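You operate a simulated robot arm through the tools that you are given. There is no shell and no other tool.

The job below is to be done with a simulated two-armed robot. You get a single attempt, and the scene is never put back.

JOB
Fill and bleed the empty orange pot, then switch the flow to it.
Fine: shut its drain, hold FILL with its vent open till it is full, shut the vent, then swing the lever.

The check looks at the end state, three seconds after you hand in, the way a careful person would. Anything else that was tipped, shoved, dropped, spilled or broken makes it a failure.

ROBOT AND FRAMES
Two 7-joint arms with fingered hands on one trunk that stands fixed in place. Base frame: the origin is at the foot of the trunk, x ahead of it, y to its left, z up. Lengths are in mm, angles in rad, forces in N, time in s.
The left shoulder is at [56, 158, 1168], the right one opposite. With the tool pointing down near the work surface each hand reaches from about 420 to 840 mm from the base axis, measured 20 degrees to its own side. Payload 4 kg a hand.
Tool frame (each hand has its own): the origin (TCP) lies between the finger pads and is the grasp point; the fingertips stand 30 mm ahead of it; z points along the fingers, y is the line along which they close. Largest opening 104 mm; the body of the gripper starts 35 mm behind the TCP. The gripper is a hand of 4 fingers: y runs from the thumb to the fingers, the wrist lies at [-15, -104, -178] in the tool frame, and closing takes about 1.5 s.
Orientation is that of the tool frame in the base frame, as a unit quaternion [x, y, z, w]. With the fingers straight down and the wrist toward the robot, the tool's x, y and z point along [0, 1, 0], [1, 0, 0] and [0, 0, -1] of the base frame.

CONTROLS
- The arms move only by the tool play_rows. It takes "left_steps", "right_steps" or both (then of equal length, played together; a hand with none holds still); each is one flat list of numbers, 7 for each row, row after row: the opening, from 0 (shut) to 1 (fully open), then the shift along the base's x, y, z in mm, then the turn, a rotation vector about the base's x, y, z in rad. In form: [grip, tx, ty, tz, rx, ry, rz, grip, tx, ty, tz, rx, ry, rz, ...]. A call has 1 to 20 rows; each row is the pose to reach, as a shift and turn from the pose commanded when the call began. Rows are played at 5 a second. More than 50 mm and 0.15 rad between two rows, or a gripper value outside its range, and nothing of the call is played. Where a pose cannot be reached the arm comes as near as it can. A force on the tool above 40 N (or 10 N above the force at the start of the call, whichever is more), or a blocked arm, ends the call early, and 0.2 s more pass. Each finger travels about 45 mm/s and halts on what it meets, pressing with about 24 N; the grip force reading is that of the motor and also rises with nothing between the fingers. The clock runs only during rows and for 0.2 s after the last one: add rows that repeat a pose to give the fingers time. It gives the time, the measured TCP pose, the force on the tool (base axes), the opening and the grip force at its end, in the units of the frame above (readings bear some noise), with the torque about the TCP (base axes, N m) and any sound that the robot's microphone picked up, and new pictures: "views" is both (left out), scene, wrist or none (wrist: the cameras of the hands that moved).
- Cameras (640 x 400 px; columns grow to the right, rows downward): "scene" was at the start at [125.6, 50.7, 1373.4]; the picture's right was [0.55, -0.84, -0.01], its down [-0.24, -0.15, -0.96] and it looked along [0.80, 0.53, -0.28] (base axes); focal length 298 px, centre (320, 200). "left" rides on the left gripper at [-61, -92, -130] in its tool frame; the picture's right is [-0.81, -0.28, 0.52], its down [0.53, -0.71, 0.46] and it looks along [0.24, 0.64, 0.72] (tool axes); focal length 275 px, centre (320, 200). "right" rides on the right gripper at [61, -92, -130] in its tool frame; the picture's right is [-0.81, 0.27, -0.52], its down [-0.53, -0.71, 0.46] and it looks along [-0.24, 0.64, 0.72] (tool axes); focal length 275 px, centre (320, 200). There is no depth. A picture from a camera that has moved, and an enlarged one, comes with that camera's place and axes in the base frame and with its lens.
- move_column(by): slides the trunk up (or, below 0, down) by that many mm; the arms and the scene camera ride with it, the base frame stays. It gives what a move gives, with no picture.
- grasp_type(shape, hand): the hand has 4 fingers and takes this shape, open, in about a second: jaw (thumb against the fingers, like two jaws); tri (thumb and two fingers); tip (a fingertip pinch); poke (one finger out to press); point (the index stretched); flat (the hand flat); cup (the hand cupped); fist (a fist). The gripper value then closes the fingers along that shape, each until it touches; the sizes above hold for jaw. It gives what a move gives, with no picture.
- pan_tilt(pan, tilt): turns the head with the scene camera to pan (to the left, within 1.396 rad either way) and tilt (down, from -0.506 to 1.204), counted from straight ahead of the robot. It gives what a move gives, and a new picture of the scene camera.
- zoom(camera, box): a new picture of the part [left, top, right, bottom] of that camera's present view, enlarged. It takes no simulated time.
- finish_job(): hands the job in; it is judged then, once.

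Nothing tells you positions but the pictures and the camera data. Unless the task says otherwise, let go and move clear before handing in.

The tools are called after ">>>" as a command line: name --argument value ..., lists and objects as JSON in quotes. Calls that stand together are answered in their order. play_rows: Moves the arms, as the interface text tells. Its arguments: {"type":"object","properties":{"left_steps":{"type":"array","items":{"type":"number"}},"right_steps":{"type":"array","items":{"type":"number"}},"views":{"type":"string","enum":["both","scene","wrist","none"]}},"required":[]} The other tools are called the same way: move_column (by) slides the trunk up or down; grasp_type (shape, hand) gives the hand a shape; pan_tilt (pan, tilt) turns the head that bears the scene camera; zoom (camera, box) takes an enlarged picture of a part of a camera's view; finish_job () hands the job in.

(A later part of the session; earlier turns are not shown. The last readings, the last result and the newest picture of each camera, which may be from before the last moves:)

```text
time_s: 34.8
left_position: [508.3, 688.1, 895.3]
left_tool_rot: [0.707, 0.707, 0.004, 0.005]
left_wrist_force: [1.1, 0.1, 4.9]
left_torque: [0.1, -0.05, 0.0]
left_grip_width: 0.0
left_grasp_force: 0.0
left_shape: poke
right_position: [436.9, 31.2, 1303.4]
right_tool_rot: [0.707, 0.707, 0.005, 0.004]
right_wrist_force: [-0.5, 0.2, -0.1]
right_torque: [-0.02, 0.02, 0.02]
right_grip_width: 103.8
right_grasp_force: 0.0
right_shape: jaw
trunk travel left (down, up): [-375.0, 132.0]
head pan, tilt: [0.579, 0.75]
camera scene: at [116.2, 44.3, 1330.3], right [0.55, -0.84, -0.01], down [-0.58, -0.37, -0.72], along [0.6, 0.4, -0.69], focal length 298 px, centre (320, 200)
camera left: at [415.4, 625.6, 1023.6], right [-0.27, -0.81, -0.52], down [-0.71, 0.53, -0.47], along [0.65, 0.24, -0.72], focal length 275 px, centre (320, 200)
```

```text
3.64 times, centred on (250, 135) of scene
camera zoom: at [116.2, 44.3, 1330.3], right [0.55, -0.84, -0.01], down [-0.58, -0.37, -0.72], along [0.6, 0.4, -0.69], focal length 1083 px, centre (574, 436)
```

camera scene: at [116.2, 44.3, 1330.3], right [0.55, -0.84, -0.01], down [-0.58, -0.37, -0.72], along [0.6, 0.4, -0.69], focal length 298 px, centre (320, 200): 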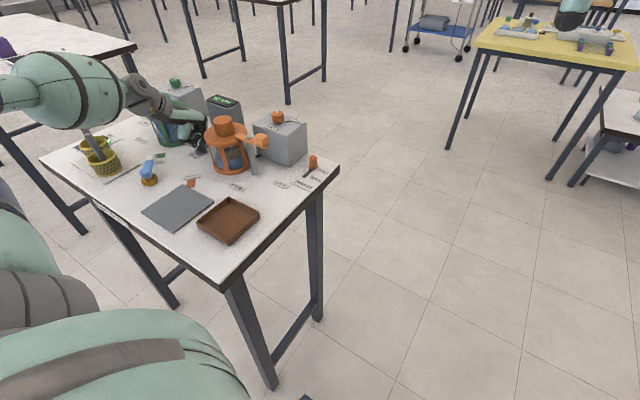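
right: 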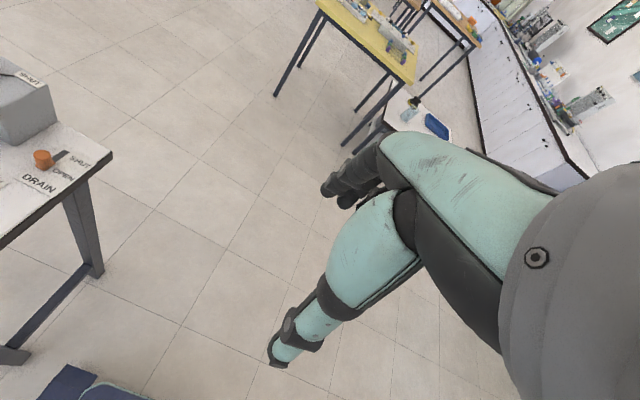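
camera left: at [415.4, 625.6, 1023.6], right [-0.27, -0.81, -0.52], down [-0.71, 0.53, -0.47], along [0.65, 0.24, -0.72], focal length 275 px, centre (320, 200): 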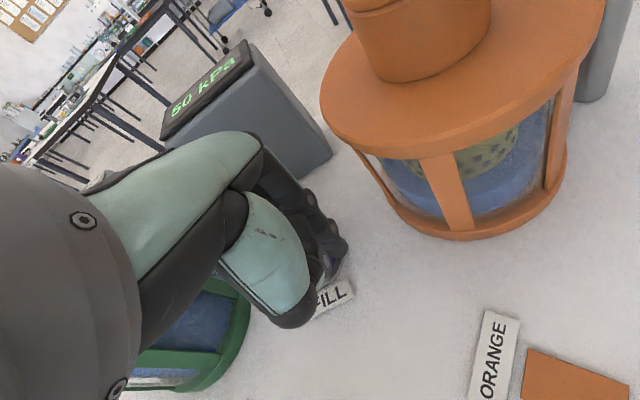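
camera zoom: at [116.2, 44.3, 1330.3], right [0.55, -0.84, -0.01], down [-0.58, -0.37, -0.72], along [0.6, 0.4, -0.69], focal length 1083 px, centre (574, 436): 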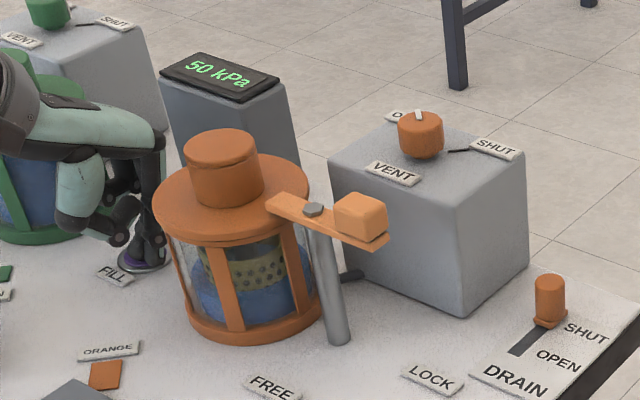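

The level is near half. I'll keep holding.

>>> play_rows --left_steps '[0, 0, 0, 0, 0, 0, 0, 0, 0, 0, 0, 0, 0, 0, 0, 0, 0, 0, 0, 0, 0, 0, 0, 0, 0, 0, 0, 0, 0, 0, 0, 0, 0, 0, 0]'

>>> zoom --camera "scene" --box '[190, 80, 310, 190]'

```text
time_s: 36.0
left_position: [507.9, 688.4, 895.1]
left_tool_rot: [0.707, 0.707, 0.005, 0.005]
left_wrist_force: [2.0, -0.1, 5.7]
left_torque: [0.1, -0.04, -0.05]
left_grip_width: 0.1
left_grasp_force: 0.0
left_shape: poke
right_position: [436.9, 30.5, 1303.9]
right_tool_rot: [0.707, 0.707, 0.004, 0.004]
right_wrist_force: [0.2, 0.8, 0.7]
right_torque: [0.01, -0.03, 0.02]
right_grip_width: 103.9
right_grasp_force: 0.0
right_shape: jaw
trunk travel left (down, up): [-375.0, 132.0]
head pan, tilt: [0.579, 0.75]
camera scene: at [116.1, 44.2, 1330.3], right [0.55, -0.84, -0.01], down [-0.58, -0.37, -0.72], along [0.6, 0.4, -0.69], focal length 298 px, centre (320, 200)
camera left: at [415.3, 625.6, 1023.6], right [-0.27, -0.81, -0.52], down [-0.71, 0.53, -0.47], along [0.65, 0.24, -0.72], focal length 275 px, centre (320, 200)
```

scene: 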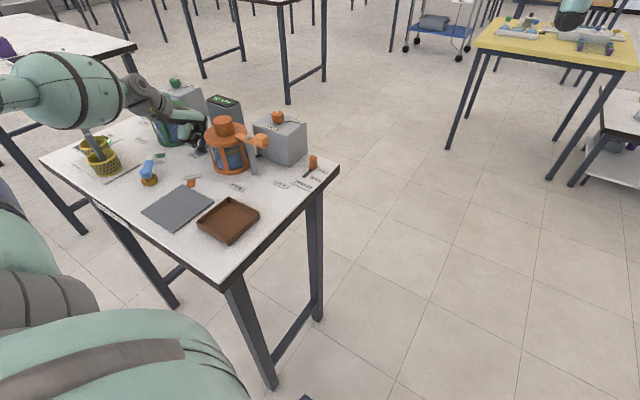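
left: 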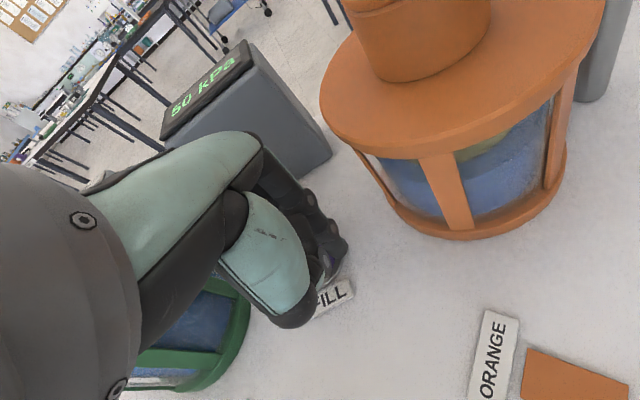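

```text
3.64 times, centred on (250, 135) of scene
camera zoom: at [116.1, 44.2, 1330.3], right [0.55, -0.84, -0.01], down [-0.58, -0.37, -0.72], along [0.6, 0.4, -0.69], focal length 1083 px, centre (574, 436)
```

zoom: 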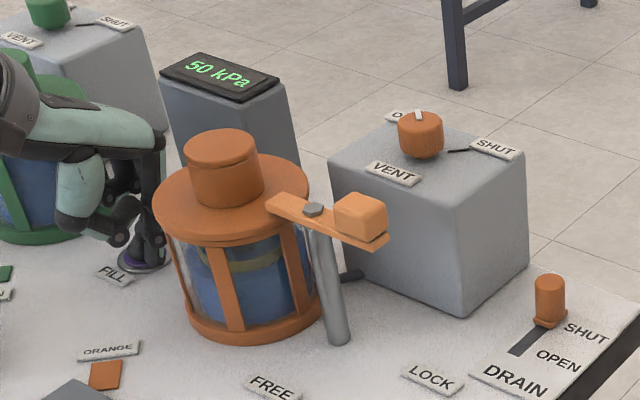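

The level is almost at the top. I'll hold a little longer and look again.

>>> play_rows --left_steps '[0, 0, 0, 0, 0, 0, 0, 0, 0, 0, 0, 0, 0, 0, 0, 0, 0, 0, 0, 0, 0]'

>>> zoom --camera "scene" --box '[190, 80, 310, 190]'

>>> zoom --camera "left" --box '[310, 80, 610, 270]'

```text
time_s: 36.8
left_position: [507.8, 687.1, 895.0]
left_tool_rot: [0.707, 0.707, 0.005, 0.005]
left_wrist_force: [2.7, 1.1, 6.1]
left_torque: [0.15, -0.03, 0.01]
left_grip_width: 0.1
left_grasp_force: 0.2
left_shape: poke
right_position: [435.8, 32.0, 1303.9]
right_tool_rot: [0.707, 0.707, 0.004, 0.004]
right_wrist_force: [-0.2, 0.9, 0.2]
right_torque: [0.03, 0.0, 0.0]
right_grip_width: 103.8
right_grasp_force: 0.1
right_shape: jaw
trunk travel left (down, up): [-375.0, 132.0]
head pan, tilt: [0.579, 0.75]
camera scene: at [116.1, 44.1, 1330.3], right [0.55, -0.84, -0.01], down [-0.58, -0.37, -0.72], along [0.6, 0.4, -0.69], focal length 298 px, centre (320, 200)
camera left: at [415.3, 625.6, 1023.6], right [-0.27, -0.81, -0.52], down [-0.71, 0.53, -0.47], along [0.65, 0.24, -0.72], focal length 275 px, centre (320, 200)
```

scene: 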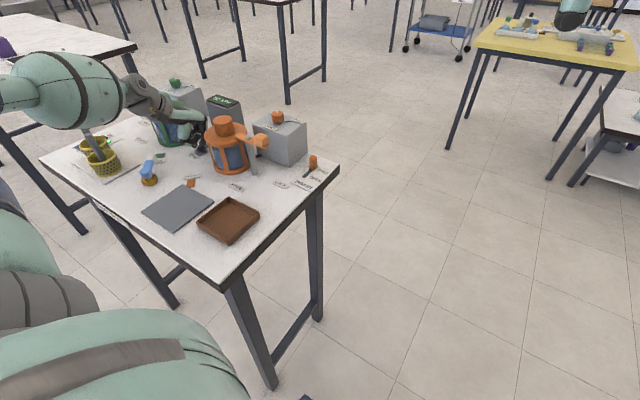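
left: 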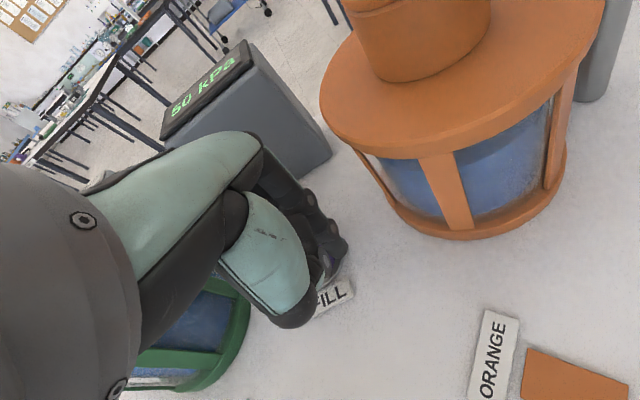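

```text
3.64 times, centred on (250, 135) of scene
camera zoom: at [116.1, 44.1, 1330.3], right [0.55, -0.84, -0.01], down [-0.58, -0.37, -0.72], along [0.6, 0.4, -0.69], focal length 1083 px, centre (574, 436)
```

zoom: 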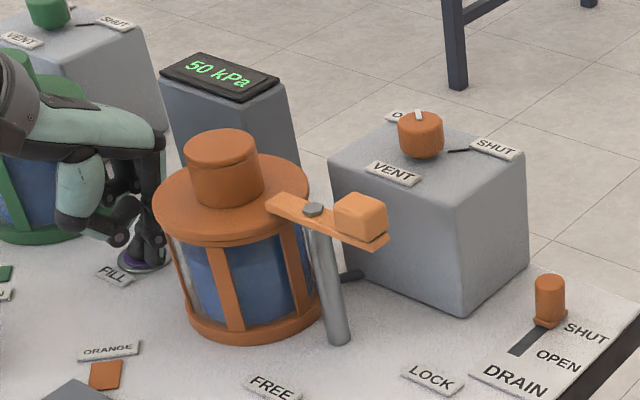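

```text
2.11 times, centred on (460, 175) of left
camera zoom: at [415.3, 625.6, 1023.6], right [-0.27, -0.81, -0.52], down [-0.71, 0.53, -0.47], along [0.65, 0.24, -0.72], focal length 580 px, centre (25, 253)
```

zoom: 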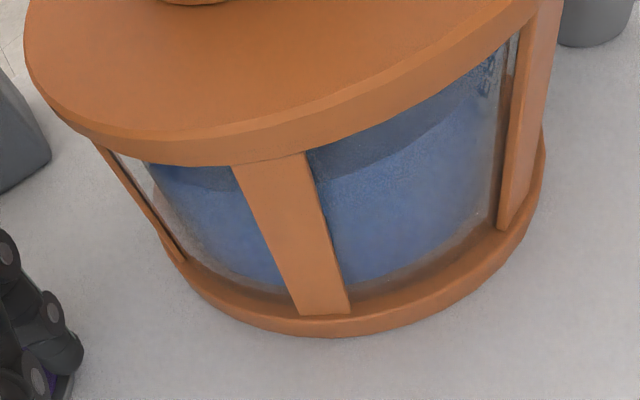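

It looks nearly full. I'll hold in shorter spans and compare with the green pot.

>>> play_rows --left_steps '[0, 0, 0, 0, 0, 0, 0, 0, 0, 0, 0, 0, 0, 0]'

>>> zoom --camera "scene" --box '[200, 110, 270, 180]'

>>> zoom --camera "left" --box '[310, 80, 610, 270]'

>>> zoom --camera "left" --box '[120, 250, 280, 400]'

```text
time_s: 37.4
left_position: [507.9, 685.9, 895.8]
left_tool_rot: [0.707, 0.707, 0.005, 0.005]
left_wrist_force: [1.6, 1.0, 5.8]
left_torque: [0.11, -0.04, -0.04]
left_grip_width: 0.0
left_grasp_force: 0.0
left_shape: poke
right_position: [436.2, 31.0, 1304.5]
right_tool_rot: [0.708, 0.707, 0.005, 0.004]
right_wrist_force: [0.4, -0.3, 0.1]
right_torque: [0.02, 0.03, 0.0]
right_grip_width: 103.8
right_grasp_force: 0.1
right_shape: jaw
trunk travel left (down, up): [-375.0, 132.0]
head pan, tilt: [0.579, 0.75]
camera scene: at [116.1, 44.1, 1330.3], right [0.55, -0.84, -0.01], down [-0.58, -0.37, -0.72], along [0.6, 0.4, -0.69], focal length 298 px, centre (320, 200)
camera left: at [415.3, 625.6, 1023.6], right [-0.27, -0.81, -0.52], down [-0.71, 0.53, -0.47], along [0.65, 0.24, -0.72], focal length 275 px, centre (320, 200)
```

scene: 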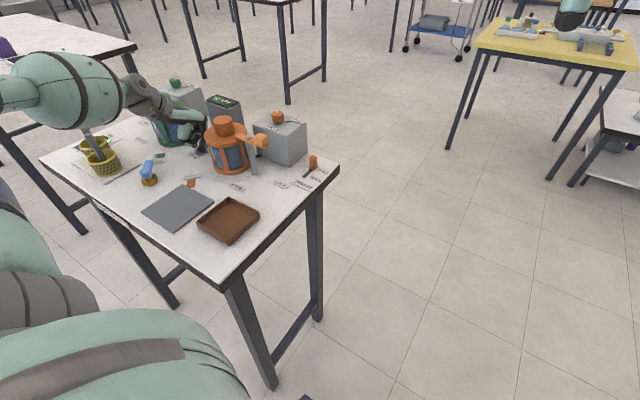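
left: 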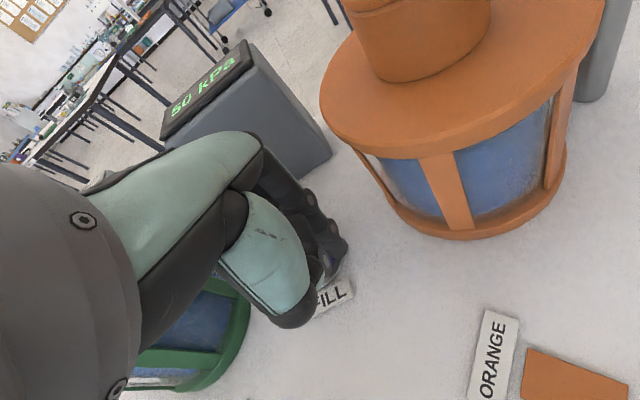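

```text
5.71 times, centred on (235, 145) of scene
camera zoom: at [116.1, 44.1, 1330.3], right [0.55, -0.84, -0.01], down [-0.58, -0.37, -0.72], along [0.6, 0.4, -0.69], focal length 1701 px, centre (806, 514)
```

zoom: 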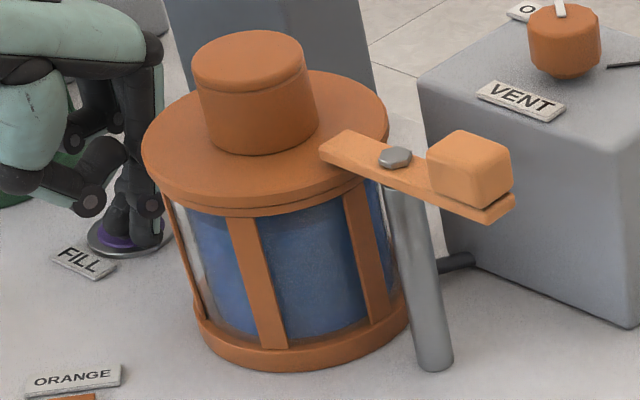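

```text
2.11 times, centred on (460, 175) of left
camera zoom: at [415.3, 625.6, 1023.6], right [-0.27, -0.81, -0.52], down [-0.71, 0.53, -0.47], along [0.65, 0.24, -0.72], focal length 580 px, centre (25, 253)
```

zoom: 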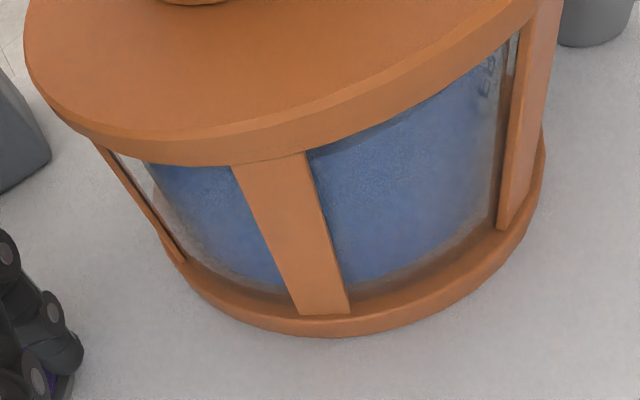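

```text
2.67 times, centred on (200, 325) of left
camera zoom: at [415.3, 625.6, 1023.6], right [-0.27, -0.81, -0.52], down [-0.71, 0.53, -0.47], along [0.65, 0.24, -0.72], focal length 734 px, centre (640, -133)
```

zoom: 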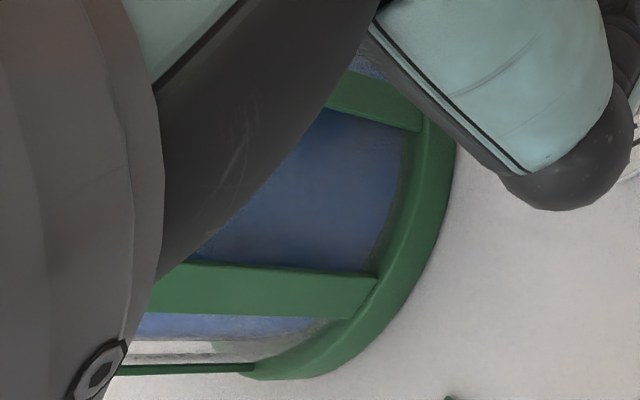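

The level is still creeping up just under the lid, so I'll hold a bit more.

>>> play_rows --left_steps '[0, 0, 0, 0, 0, 0, 0, 0, 0, 0, 0, 0, 0, 0]'

>>> zoom --camera "scene" --box '[200, 110, 270, 180]'

>>> zoom --camera "left" --box '[310, 80, 610, 270]'

```text
time_s: 38.0
left_position: [507.6, 686.8, 894.9]
left_tool_rot: [0.708, 0.707, 0.006, 0.005]
left_wrist_force: [1.9, 0.9, 6.5]
left_torque: [0.12, -0.05, 0.0]
left_grip_width: 0.1
left_grasp_force: 0.1
left_shape: poke
right_position: [435.7, 30.1, 1303.9]
right_tool_rot: [0.707, 0.707, 0.004, 0.004]
right_wrist_force: [-0.4, 0.0, 0.3]
right_torque: [0.01, 0.03, -0.01]
right_grip_width: 103.8
right_grasp_force: 0.0
right_shape: jaw
trunk travel left (down, up): [-375.0, 132.0]
head pan, tilt: [0.579, 0.75]
camera scene: at [116.1, 44.1, 1330.3], right [0.55, -0.84, -0.01], down [-0.58, -0.37, -0.72], along [0.6, 0.4, -0.69], focal length 298 px, centre (320, 200)
camera left: at [415.2, 625.6, 1023.6], right [-0.27, -0.81, -0.52], down [-0.71, 0.53, -0.47], along [0.65, 0.24, -0.72], focal length 275 px, centre (320, 200)
```

scene: 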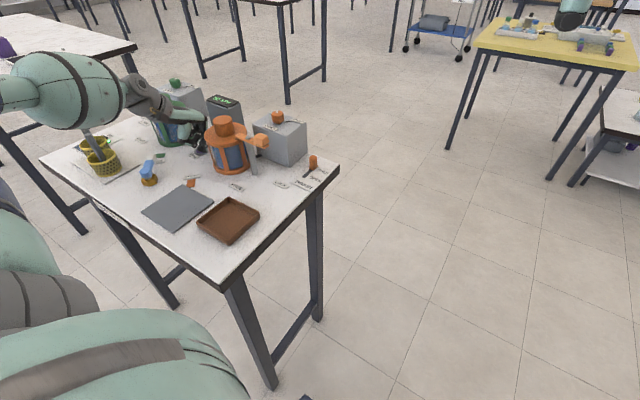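
left: 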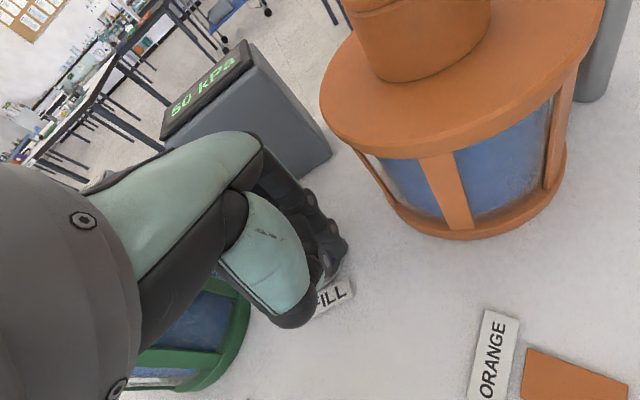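

```text
5.71 times, centred on (235, 145) of scene
camera zoom: at [116.1, 44.1, 1330.3], right [0.55, -0.84, -0.01], down [-0.58, -0.37, -0.72], along [0.6, 0.4, -0.69], focal length 1701 px, centre (806, 514)
```

zoom: 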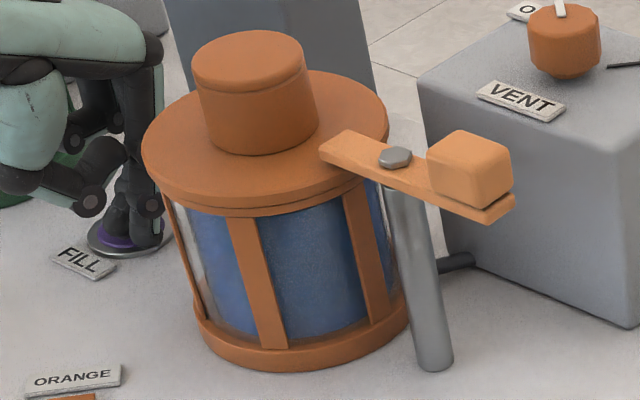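

```text
2.11 times, centred on (460, 175) of left
camera zoom: at [415.2, 625.6, 1023.6], right [-0.27, -0.81, -0.52], down [-0.71, 0.53, -0.47], along [0.65, 0.24, -0.72], focal length 580 px, centre (25, 253)
```

zoom: 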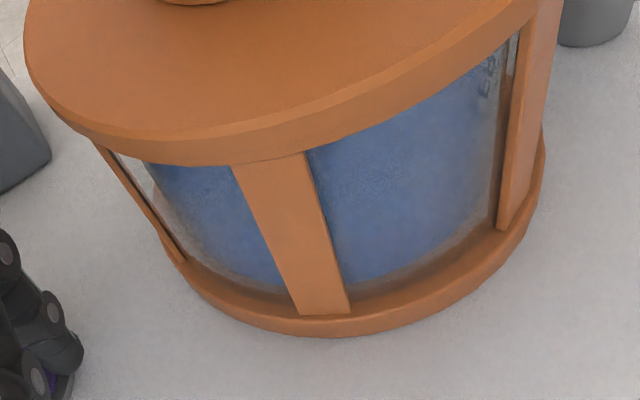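

It reads full or within a hair of it. One more short hold will show whether anything still changes.

>>> play_rows --left_steps '[0, 0, 0, 0, 0, 0, 0, 0, 0, 0, 0, 0, 0, 0]'

>>> zoom --camera "left" --box '[440, 80, 580, 180]'

>>> zoom --camera "scene" --box '[205, 140, 255, 175]'

>>> zoom --camera "scene" --box '[180, 80, 360, 200]'

```text
time_s: 38.6
left_position: [506.8, 686.3, 896.0]
left_tool_rot: [0.707, 0.707, 0.005, 0.005]
left_wrist_force: [2.3, 1.2, 6.6]
left_torque: [0.14, -0.1, -0.01]
left_grip_width: 0.1
left_grasp_force: 0.1
left_shape: poke
right_position: [436.8, 31.1, 1305.1]
right_tool_rot: [0.707, 0.707, 0.004, 0.004]
right_wrist_force: [-0.2, -0.2, -0.6]
right_torque: [0.01, -0.02, 0.01]
right_grip_width: 103.8
right_grasp_force: 0.1
right_shape: jaw
trunk travel left (down, up): [-375.0, 132.0]
head pan, tilt: [0.579, 0.75]
camera scene: at [116.1, 44.1, 1330.3], right [0.55, -0.84, -0.01], down [-0.58, -0.37, -0.72], along [0.6, 0.4, -0.69], focal length 298 px, centre (320, 200)
camera left: at [415.2, 625.5, 1023.6], right [-0.27, -0.81, -0.52], down [-0.71, 0.53, -0.47], along [0.65, 0.24, -0.72], focal length 275 px, centre (320, 200)
```

scene: 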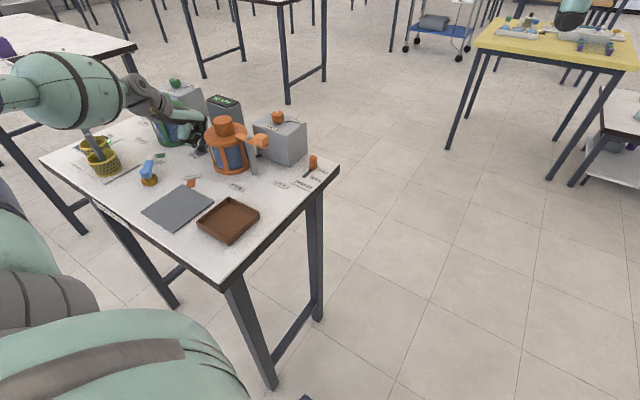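
left: 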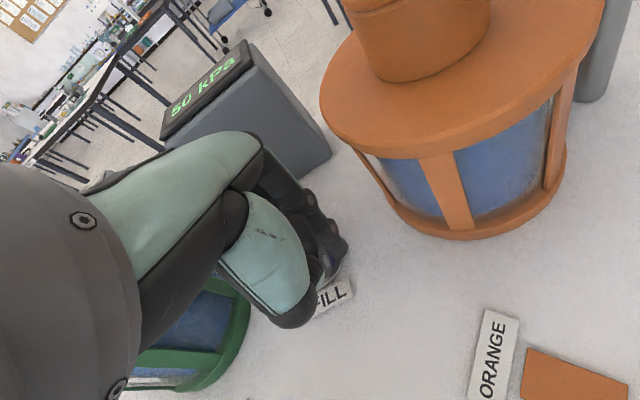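

```text
4.00 times, centred on (510, 130) of left
camera zoom: at [415.2, 625.5, 1023.6], right [-0.27, -0.81, -0.52], down [-0.71, 0.53, -0.47], along [0.65, 0.24, -0.72], focal length 1101 px, centre (-440, 480)
```

zoom: 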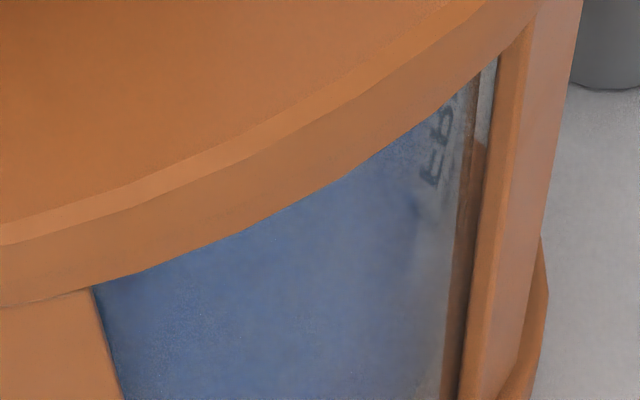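

```text
11.43 times, centred on (230, 158) of scene
camera zoom: at [116.1, 44.1, 1330.3], right [0.55, -0.84, -0.01], down [-0.58, -0.37, -0.72], along [0.6, 0.4, -0.69], focal length 3402 px, centre (1349, 686)
```

zoom: 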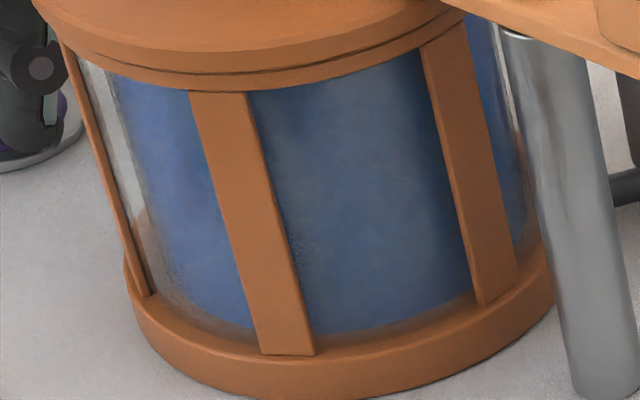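

```text
3.33 times, centred on (270, 140) of scene
camera zoom: at [116.1, 44.1, 1330.3], right [0.55, -0.84, -0.01], down [-0.58, -0.37, -0.72], along [0.6, 0.4, -0.69], focal length 992 px, centre (487, 400)
```

zoom: 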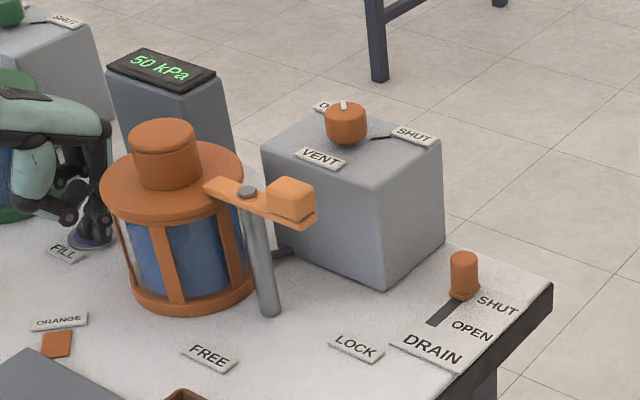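

The orange pot is full and blue right up to the lid. I'll release FILL by lifting straight up, then go to the vent.

>>> play_rows --left_steps '[0, 0, 0, 15, 0, 0, 0, 0, 0, 0, 50, 0, 0, 0, 0, 0, 0, 95, 0, 0, 0, 0, 0, 0, 140, 0, 0, 0, 0, 0, 0, 185, 0, 0, 0, 0, 15, -25, 215, 0, 0, 0.13, 0, 35, -60, 225, 0, 0, 0.26, 0, 55, -95, 225, 0, 0, 0.39, 0, 75, -130, 225, 0, 0, 0.52, 0, 95, -160, 225, 0, 0, 0.65, 0, 113, -186, 225, 0, 0, 0.785, 0, 113, -186, 225, 0, 0, 0.785]'

>>> grasp_type --hand "left" --shape "jaw"

>>> zoom --camera "scene" --box '[180, 60, 340, 180]'

>>> zoom --camera "left" --box '[220, 170, 480, 370]'

```text
time_s: 41.2
left_position: [618.7, 502.9, 1120.7]
left_tool_rot: [0.382, 0.924, 0.005, 0.002]
left_wrist_force: [-0.5, 0.4, 0.1]
left_torque: [0.0, -0.06, 0.0]
left_grip_width: 0.2
left_grasp_force: 0.1
left_shape: poke
right_position: [435.2, 32.8, 1303.9]
right_tool_rot: [0.708, 0.707, 0.004, 0.005]
right_wrist_force: [0.3, 0.1, -0.3]
right_torque: [-0.04, -0.02, 0.02]
right_grip_width: 104.0
right_grasp_force: 0.0
right_shape: jaw
trunk travel left (down, up): [-375.0, 132.0]
head pan, tilt: [0.579, 0.75]
camera scene: at [115.7, 45.7, 1330.3], right [0.55, -0.84, -0.01], down [-0.58, -0.37, -0.72], along [0.6, 0.4, -0.69], focal length 298 px, centre (320, 200)
camera left: at [597.7, 393.0, 1248.3], right [0.38, -0.76, -0.52], down [-0.88, -0.12, -0.46], along [0.29, 0.63, -0.72], focal length 275 px, centre (320, 200)
```

scene: 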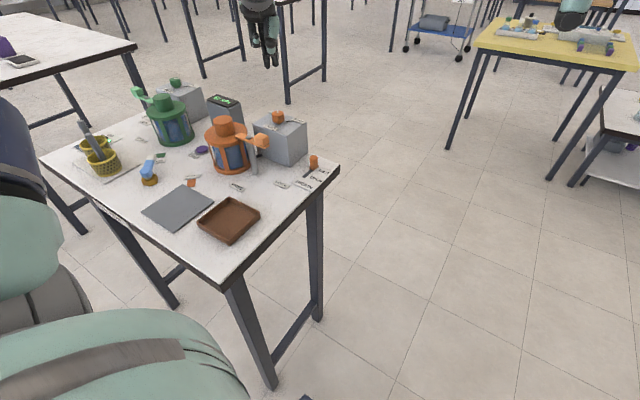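
left: 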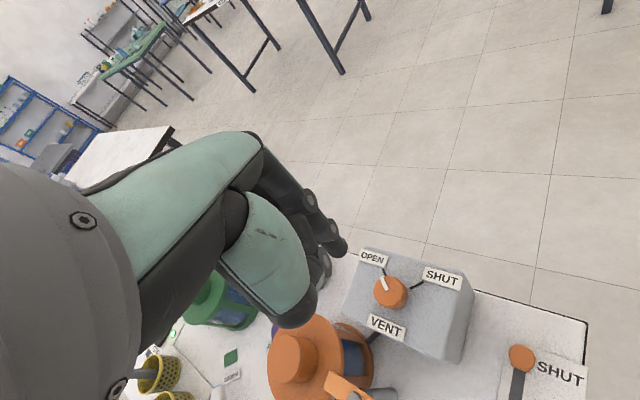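

```text
time_s: 42.1
left_position: [620.8, 502.0, 1119.0]
left_tool_rot: [0.383, 0.924, 0.005, 0.002]
left_wrist_force: [-0.8, -0.7, -0.7]
left_torque: [-0.02, 0.0, -0.02]
left_grip_width: 103.8
left_grasp_force: 0.1
left_shape: jaw
right_position: [437.3, 32.2, 1303.3]
right_tool_rot: [0.708, 0.707, 0.004, 0.004]
right_wrist_force: [0.0, -0.2, 0.0]
right_torque: [-0.01, 0.02, 0.03]
right_grip_width: 103.8
right_grasp_force: 0.1
right_shape: jaw
trunk travel left (down, up): [-375.0, 132.0]
head pan, tilt: [0.579, 0.75]
```

```text
3.33 times, centred on (260, 120) of scene
camera zoom: at [116.9, 44.5, 1330.3], right [0.55, -0.84, -0.01], down [-0.58, -0.37, -0.72], along [0.6, 0.4, -0.69], focal length 992 px, centre (520, 467)
```

zoom: 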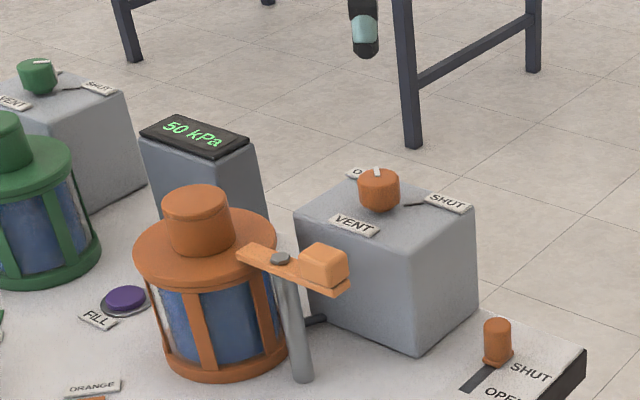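

```text
2.00 times, centred on (350, 270) of left
camera zoom: at [598.7, 392.4, 1248.4], right [0.38, -0.76, -0.52], down [-0.88, -0.12, -0.46], along [0.29, 0.63, -0.72], focal length 551 px, centre (260, 60)
```

zoom: 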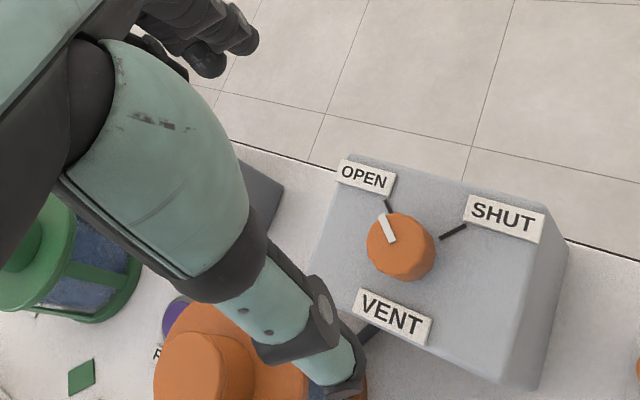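

The vent is still OPEN and the pot stays full. I'll descend on the vent knob at +45° yaw and grip it.

>>> play_rows --left_steps '[1, 1, -2, -40, 0, 0, 0, 1, 1, -2, -80, 0, 0, 0, 1, 1, -2, -110, 0, 0, 0, 1, 1, -2, -126, 0, 0, 0, 0.7, 1, -2, -126, 0, 0, 0, 0.4, 1, -2, -126, 0, 0, 0, 0.2, 1, -2, -126, 0, 0, 0, 0, 1, -2, -126, 0, 0, 0, 0, 1, -2, -126, 0, 0, 0, 0, 1, -2, -126, 0, 0, 0, 0, 1, -2, -126, 0, 0, 0]'

>>> zoom --camera "scene" --box '[240, 80, 320, 150]'

>>> zoom --camera "left" --box '[220, 170, 480, 370]'

```text
time_s: 44.5
left_position: [621.0, 498.2, 996.2]
left_tool_rot: [0.383, 0.924, 0.006, 0.003]
left_wrist_force: [-0.8, -2.2, -1.8]
left_torque: [-0.04, -0.03, 0.01]
left_grip_width: 22.8
left_grasp_force: 24.0
left_shape: jaw
right_position: [437.3, 31.9, 1303.7]
right_tool_rot: [0.708, 0.707, 0.004, 0.005]
right_wrist_force: [0.3, -0.6, -1.2]
right_torque: [-0.02, 0.03, -0.04]
right_grip_width: 104.1
right_grasp_force: 0.1
right_shape: jaw
trunk travel left (down, up): [-375.0, 132.0]
head pan, tilt: [0.579, 0.75]
camera scene: at [116.7, 44.7, 1330.3], right [0.55, -0.84, -0.01], down [-0.58, -0.37, -0.72], along [0.6, 0.4, -0.69], focal length 298 px, centre (320, 200)
camera left: at [599.1, 388.0, 1124.9], right [0.38, -0.76, -0.52], down [-0.88, -0.12, -0.46], along [0.29, 0.63, -0.72], focal length 275 px, centre (320, 200)
```

scene: 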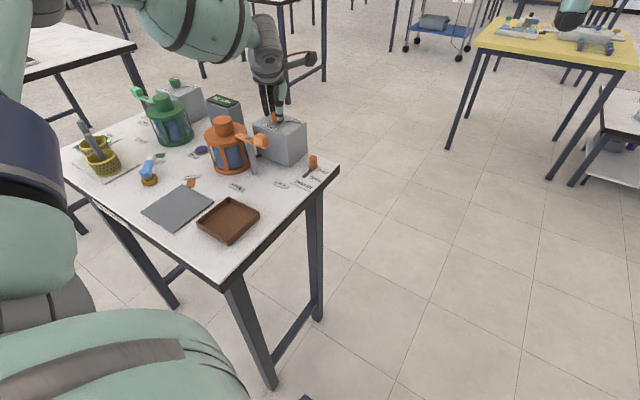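
left: 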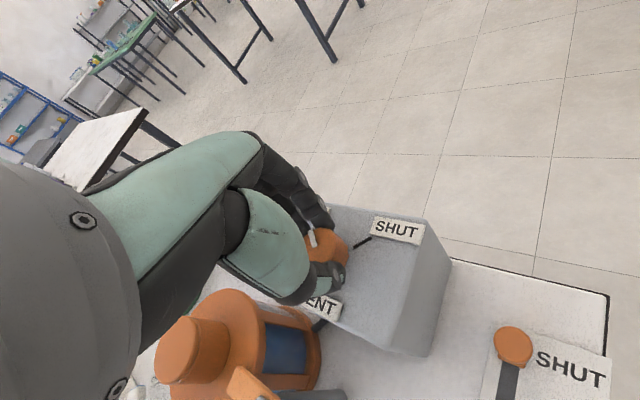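

```text
5.71 times, centred on (280, 115) of scene
camera zoom: at [116.7, 44.7, 1330.3], right [0.55, -0.84, -0.01], down [-0.58, -0.37, -0.72], along [0.6, 0.4, -0.69], focal length 1701 px, centre (549, 686)
```

zoom: 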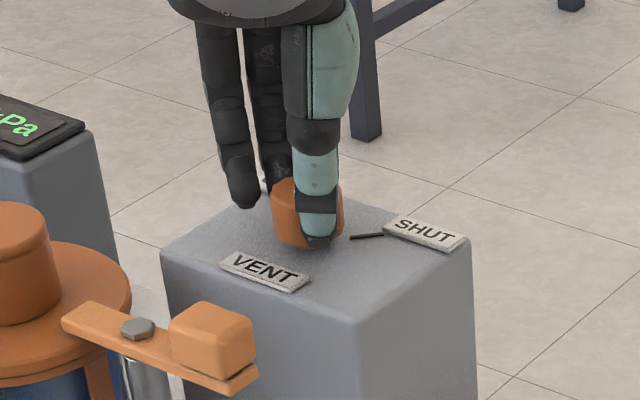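

```text
2.00 times, centred on (350, 270) of left
camera zoom: at [599.1, 388.0, 1124.9], right [0.38, -0.76, -0.52], down [-0.88, -0.12, -0.46], along [0.29, 0.63, -0.72], focal length 551 px, centre (260, 60)
```

zoom: 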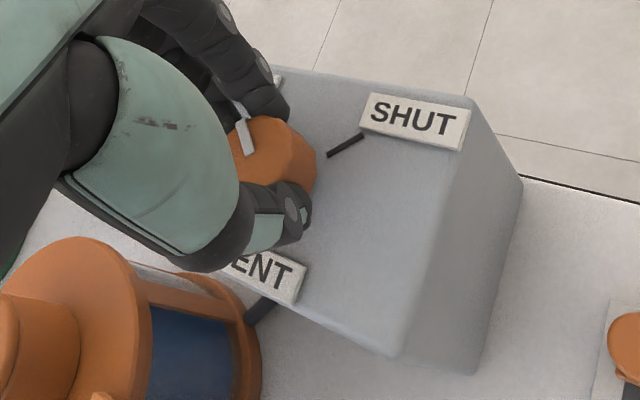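

The grip is good with little side force. I'll turn the knob clockwise by about 93°, back to SHUT.

>>> play_rows --left_steps '[0, 0, 0, 0, 0, 0, -0.11, 0, 0, 0, 0, 0, 0, -0.22, 0, 0, 0, 0, 0, 0, -0.33, 0, 0, 0, 0, 0, 0, -0.44, 0, 0, 0, 0, 0, 0, -0.55, 0, 0, 0, 0, 0, 0, -0.66, 0, 0, 0, 0, 0, 0, -0.77, 0, 0, 0, 0, 0, 0, -0.88, 0, 0, 0, 0, 0, 0, -0.99, 0, 0, 0, 0, 0, 0, -1.1, 0, 0, 0, 0, 0, 0, -1.21, 0, 0, 0, 0, 0, 0, -1.32, 0, 0, 0, 0, 0, 0, -1.43, 0, 0, 0, 0, 0, 0, -1.54, 0, 0, 0, 0, 0, 0, -1.62, 0, 0, 0, 0, 0, 0, -1.62]'

>>> zoom --camera "scene" --box '[240, 80, 320, 150]'

>>> zoom --camera "left" --box '[220, 170, 480, 370]'

```text
time_s: 47.9
left_position: [617.9, 499.9, 995.3]
left_tool_rot: [0.933, 0.36, 0.004, 0.007]
left_wrist_force: [-7.9, 15.4, 4.0]
left_torque: [0.44, 0.26, 0.1]
left_grip_width: 22.2
left_grasp_force: 23.9
left_shape: jaw
right_position: [435.0, 34.3, 1304.3]
right_tool_rot: [0.707, 0.707, 0.003, 0.006]
right_wrist_force: [0.4, -0.3, 0.8]
right_torque: [0.0, 0.03, 0.0]
right_grip_width: 103.9
right_grasp_force: 0.0
right_shape: jaw
trunk travel left (down, up): [-375.0, 132.0]
head pan, tilt: [0.579, 0.75]
camera scene: at [114.7, 46.9, 1330.3], right [0.55, -0.84, -0.01], down [-0.58, -0.37, -0.72], along [0.6, 0.4, -0.69], focal length 298 px, centre (320, 200)
camera left: at [511.1, 527.8, 1124.3], right [-0.78, -0.34, -0.52], down [-0.08, 0.88, -0.46], along [0.62, -0.32, -0.71], focal length 275 px, centre (320, 200)
```

scene: 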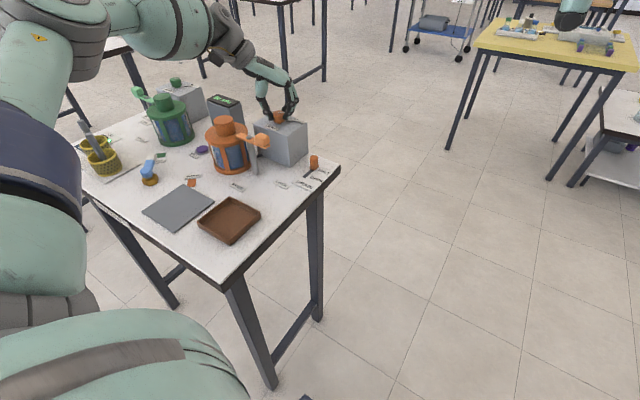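
left: 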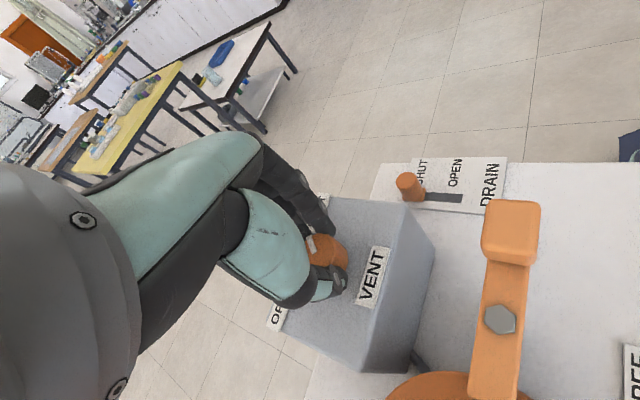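

```text
5.71 times, centred on (280, 115) of scene
camera zoom: at [114.7, 46.9, 1330.3], right [0.55, -0.84, -0.01], down [-0.58, -0.37, -0.72], along [0.6, 0.4, -0.69], focal length 1701 px, centre (549, 686)
```

zoom: 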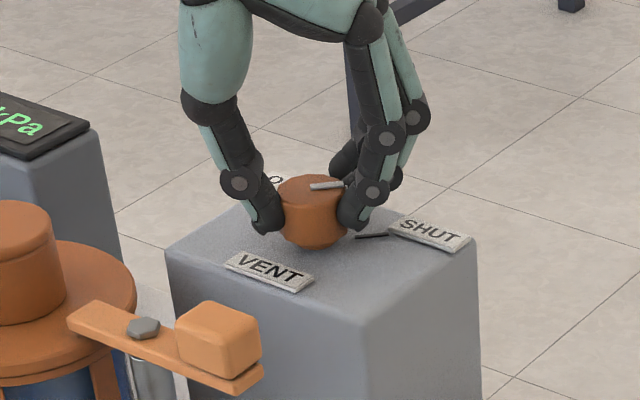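

```text
2.00 times, centred on (350, 270) of left
camera zoom: at [511.1, 527.8, 1124.3], right [-0.78, -0.34, -0.52], down [-0.08, 0.88, -0.46], along [0.62, -0.32, -0.71], focal length 551 px, centre (260, 60)
```

zoom: 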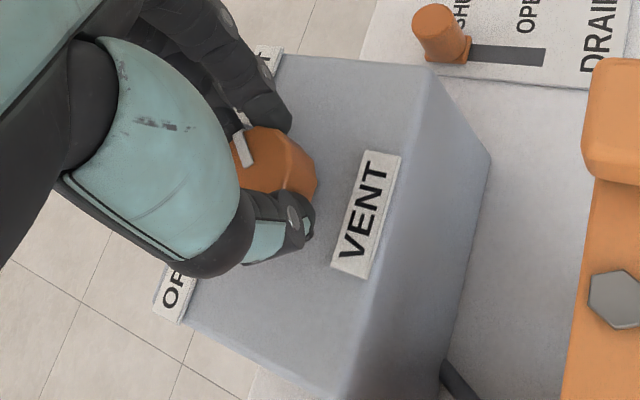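

The pointer runs parallel to the SHUT tick again. I'll release, lift and verify.

>>> play_rows --left_steps '[0.1, 0, 0, 0, 0, 0, 0, 0.4, 0, 0, 0, 0, 0, 0, 0.7, 0, 0, 0, 0, 0, 0, 1, 0, 0, 0, 0, 0, 0, 1, 0, 0, 0, 0, 0, 0, 1, 0, 0, 0, 0, 0, 0, 1, 0, 0, 20, 0, 0, 0, 1, 0, 0, 60, 0, 0, 0.1, 1, -10, 2, 100, 0, 0, 0.2, 1, -20, 5, 130, 0, 0, 0.35, 1, -30, 10, 160, 0, 0, 0.5, 1, -40, 15, 190, 0, 0, 0.65, 1, -40, 20, 210, 0, 0, 0.8, 1, -40, 20, 210, 0, 0, 0.83]'

>>> zoom --camera "left" --box '[300, 200, 500, 400]'

>>> zoom --camera "scene" --box '[255, 100, 315, 138]'

>>> zoom --camera "scene" --box '[120, 80, 260, 200]'

```text
time_s: 50.9
left_position: [581.0, 518.2, 1207.5]
left_tool_rot: [0.708, 0.706, 0.005, 0.005]
left_wrist_force: [-0.4, 0.1, -0.6]
left_torque: [0.03, 0.01, -0.01]
left_grip_width: 103.8
left_grasp_force: 0.0
left_shape: jaw
right_position: [436.4, 32.5, 1303.5]
right_tool_rot: [0.707, 0.707, 0.003, 0.004]
right_wrist_force: [0.2, -0.4, 0.7]
right_torque: [0.0, 0.01, -0.01]
right_grip_width: 103.7
right_grasp_force: 0.0
right_shape: jaw
trunk travel left (down, up): [-375.0, 132.0]
head pan, tilt: [0.579, 0.75]
camera scene: at [116.7, 45.2, 1330.2], right [0.55, -0.84, -0.01], down [-0.58, -0.37, -0.72], along [0.6, 0.4, -0.69], focal length 298 px, centre (320, 200)
camera left: at [488.3, 456.0, 1336.0], right [-0.27, -0.81, -0.52], down [-0.71, 0.54, -0.46], along [0.65, 0.24, -0.72], focal length 275 px, centre (320, 200)
```

scene: 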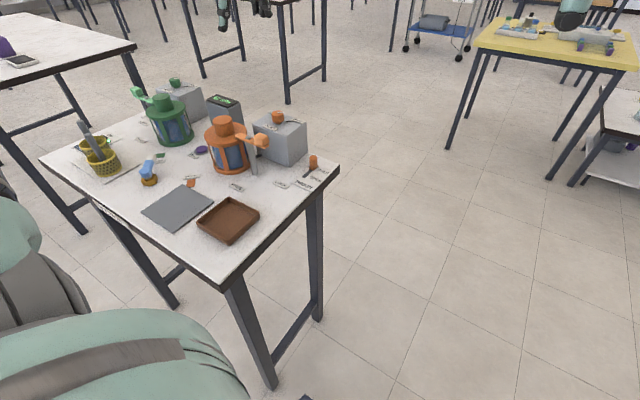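
left: 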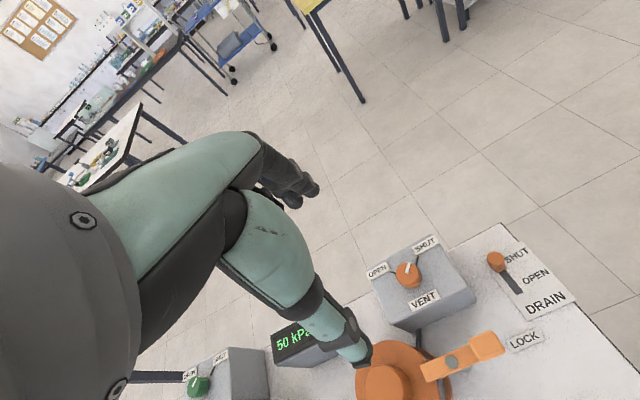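

```text
2.00 times, centred on (400, 300) of left
camera zoom: at [488.3, 456.0, 1336.0], right [-0.27, -0.81, -0.52], down [-0.71, 0.54, -0.46], along [0.65, 0.24, -0.72], focal length 551 px, centre (160, 0)
```

zoom: 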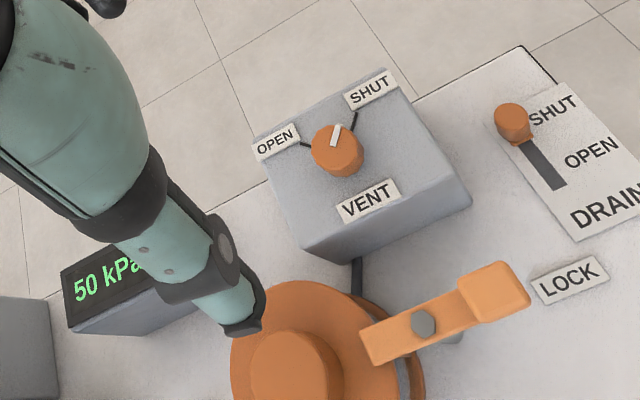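

```text
10.53 times, centred on (285, 119) of scene
camera zoom: at [116.7, 45.2, 1330.2], right [0.55, -0.84, -0.01], down [-0.58, -0.37, -0.72], along [0.6, 0.4, -0.69], focal length 3134 px, centre (688, 1053)
```

zoom: 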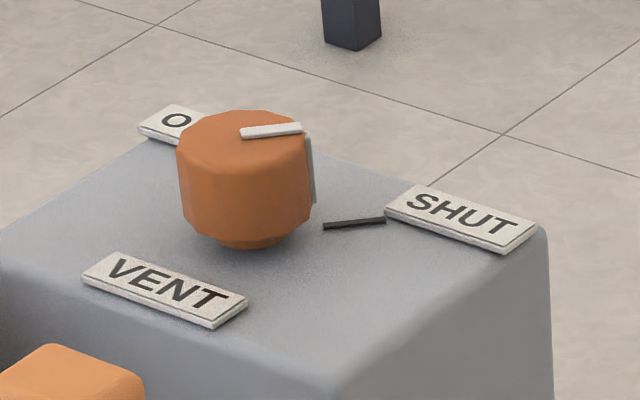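

```text
3.33 times, centred on (190, 140) of scene
camera zoom: at [116.7, 45.2, 1330.2], right [0.55, -0.84, -0.01], down [-0.58, -0.37, -0.72], along [0.6, 0.4, -0.69], focal length 992 px, centre (753, 400)
```

zoom: 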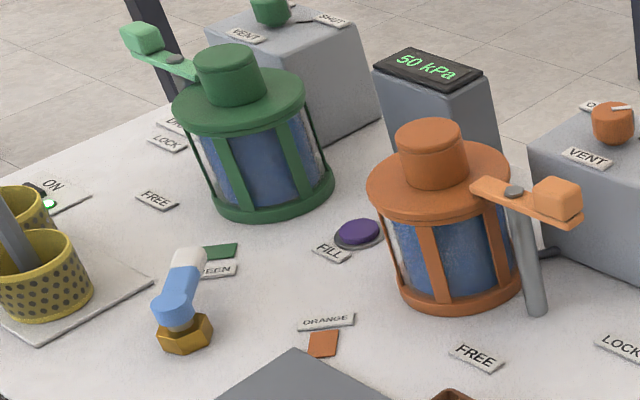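

The vent is SHUT, matching its original look, and the pot is still full. Next is the flow lever, around (348, 691) and pointing at GREEN; I'll get a close view from above.

>>> play_rows --left_steps '[1, -35, 25, 0, 0, 0, 0, 1, -70, 50, 0, 0, 0, 0, 1, -105, 75, 0, 0, 0, 0, 1, -140, 100, 0, 0, 0, 0, 1, -175, 125, 0, 0, 0, 0, 1, -205, 150, -10, 0, 0, 0, 1, -230, 170, -25, 0, 0, 0, 1, -250, 187, -40, 0, 0, 0, 1, -250, 187, -40, 0, 0, 0]'

>>> zoom --camera "left" --box '[300, 200, 500, 400]'

>>> zoom --camera "scene" --box '[40, 80, 220, 220]'

```text
time_s: 52.9
left_position: [329.3, 707.9, 1165.3]
left_tool_rot: [0.708, 0.706, 0.004, 0.004]
left_wrist_force: [0.1, 0.2, -0.4]
left_torque: [-0.02, 0.01, 0.01]
left_grip_width: 103.7
left_grasp_force: 0.1
left_shape: jaw
right_position: [437.7, 31.4, 1303.0]
right_tool_rot: [0.707, 0.707, 0.003, 0.004]
right_wrist_force: [0.0, -0.2, -0.5]
right_torque: [0.0, -0.01, 0.05]
right_grip_width: 103.9
right_grasp_force: 0.0
right_shape: jaw
trunk travel left (down, up): [-375.0, 132.0]
head pan, tilt: [0.579, 0.75]
camera scene: at [116.8, 44.6, 1330.3], right [0.55, -0.84, -0.01], down [-0.58, -0.37, -0.72], along [0.6, 0.4, -0.69], focal length 298 px, centre (320, 200)
camera left: at [237.1, 645.7, 1293.5], right [-0.27, -0.81, -0.52], down [-0.71, 0.54, -0.46], along [0.65, 0.24, -0.72], focal length 275 px, centre (320, 200)
```

scene: 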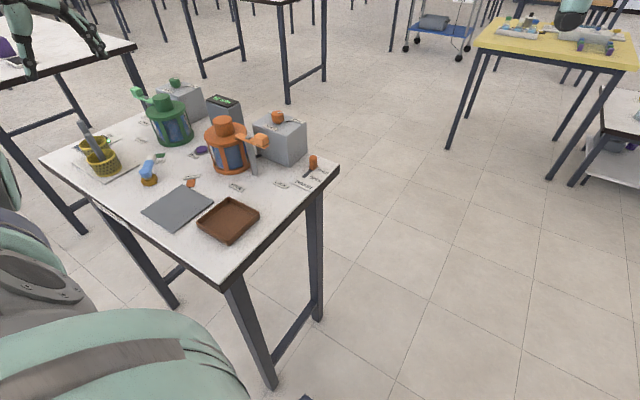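
left: 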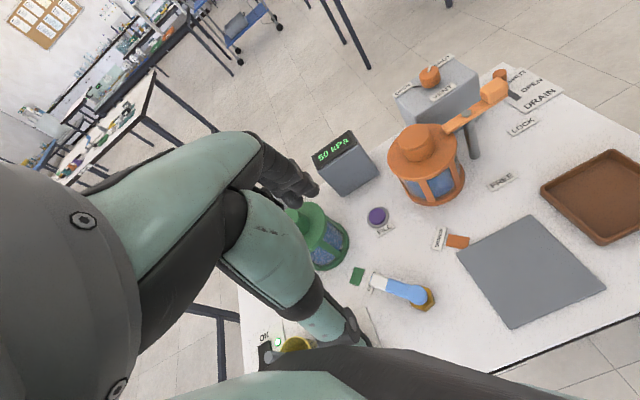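

```text
2.00 times, centred on (400, 300) of left
camera zoom: at [237.1, 645.7, 1293.5], right [-0.27, -0.81, -0.52], down [-0.71, 0.54, -0.46], along [0.65, 0.24, -0.72], focal length 551 px, centre (160, 0)
```

zoom: 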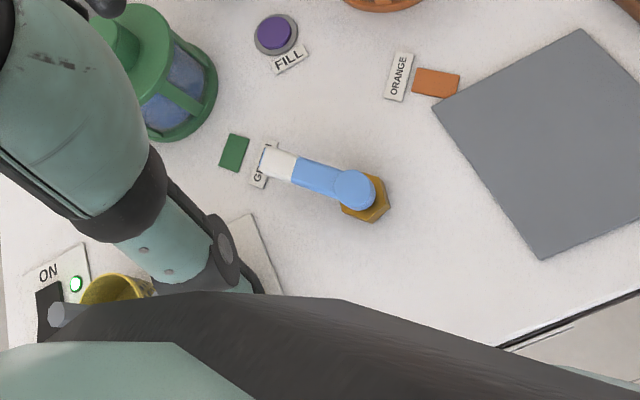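

```text
2.86 times, centred on (130, 150) of scene
camera zoom: at [116.8, 44.6, 1330.3], right [0.55, -0.84, -0.01], down [-0.58, -0.37, -0.72], along [0.6, 0.4, -0.69], focal length 851 px, centre (863, 343)
```

zoom: 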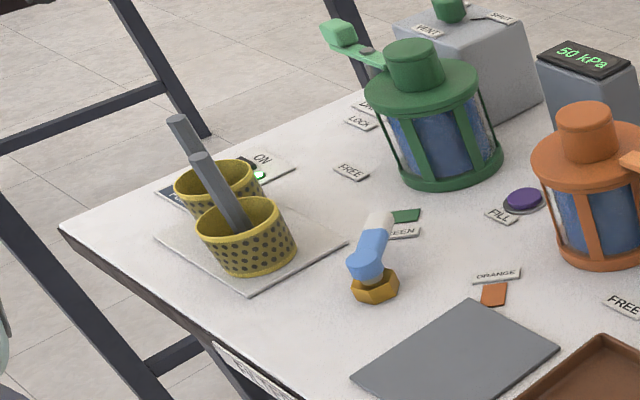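

The lever is horizontal: pivot near (350, 692), tip near (397, 738), top z≈900. My arm is folded close in here, so I'll pan the head to see the elbow and forearm relative to the baskets and rods.

>>> pan_tilt --pan 1.1 --tilt 0.65

```text
time_s: 53.9
left_position: [328.6, 706.6, 1165.5]
left_tool_rot: [0.708, 0.706, 0.005, 0.004]
left_wrist_force: [-0.5, 0.1, -0.4]
left_torque: [-0.05, 0.02, -0.01]
left_grip_width: 104.0
left_grasp_force: 0.1
left_shape: jaw
right_position: [436.0, 33.0, 1303.9]
right_tool_rot: [0.707, 0.707, 0.004, 0.005]
right_wrist_force: [-0.2, -0.7, 0.1]
right_torque: [0.0, 0.02, 0.05]
right_grip_width: 103.8
right_grasp_force: 0.1
right_shape: jaw
trunk travel left (down, up): [-375.0, 132.0]
head pan, tilt: [1.1, 0.649]
camera scene: at [86.5, 76.9, 1339.3], right [0.89, -0.46, -0.01], down [-0.29, -0.54, -0.79], along [0.35, 0.71, -0.61], focal length 298 px, centre (320, 200)
```

scene: 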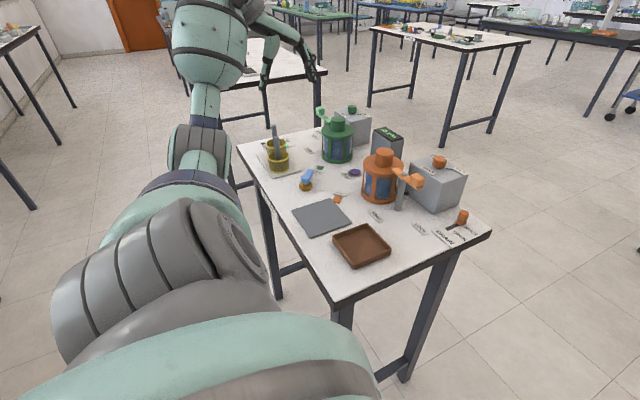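

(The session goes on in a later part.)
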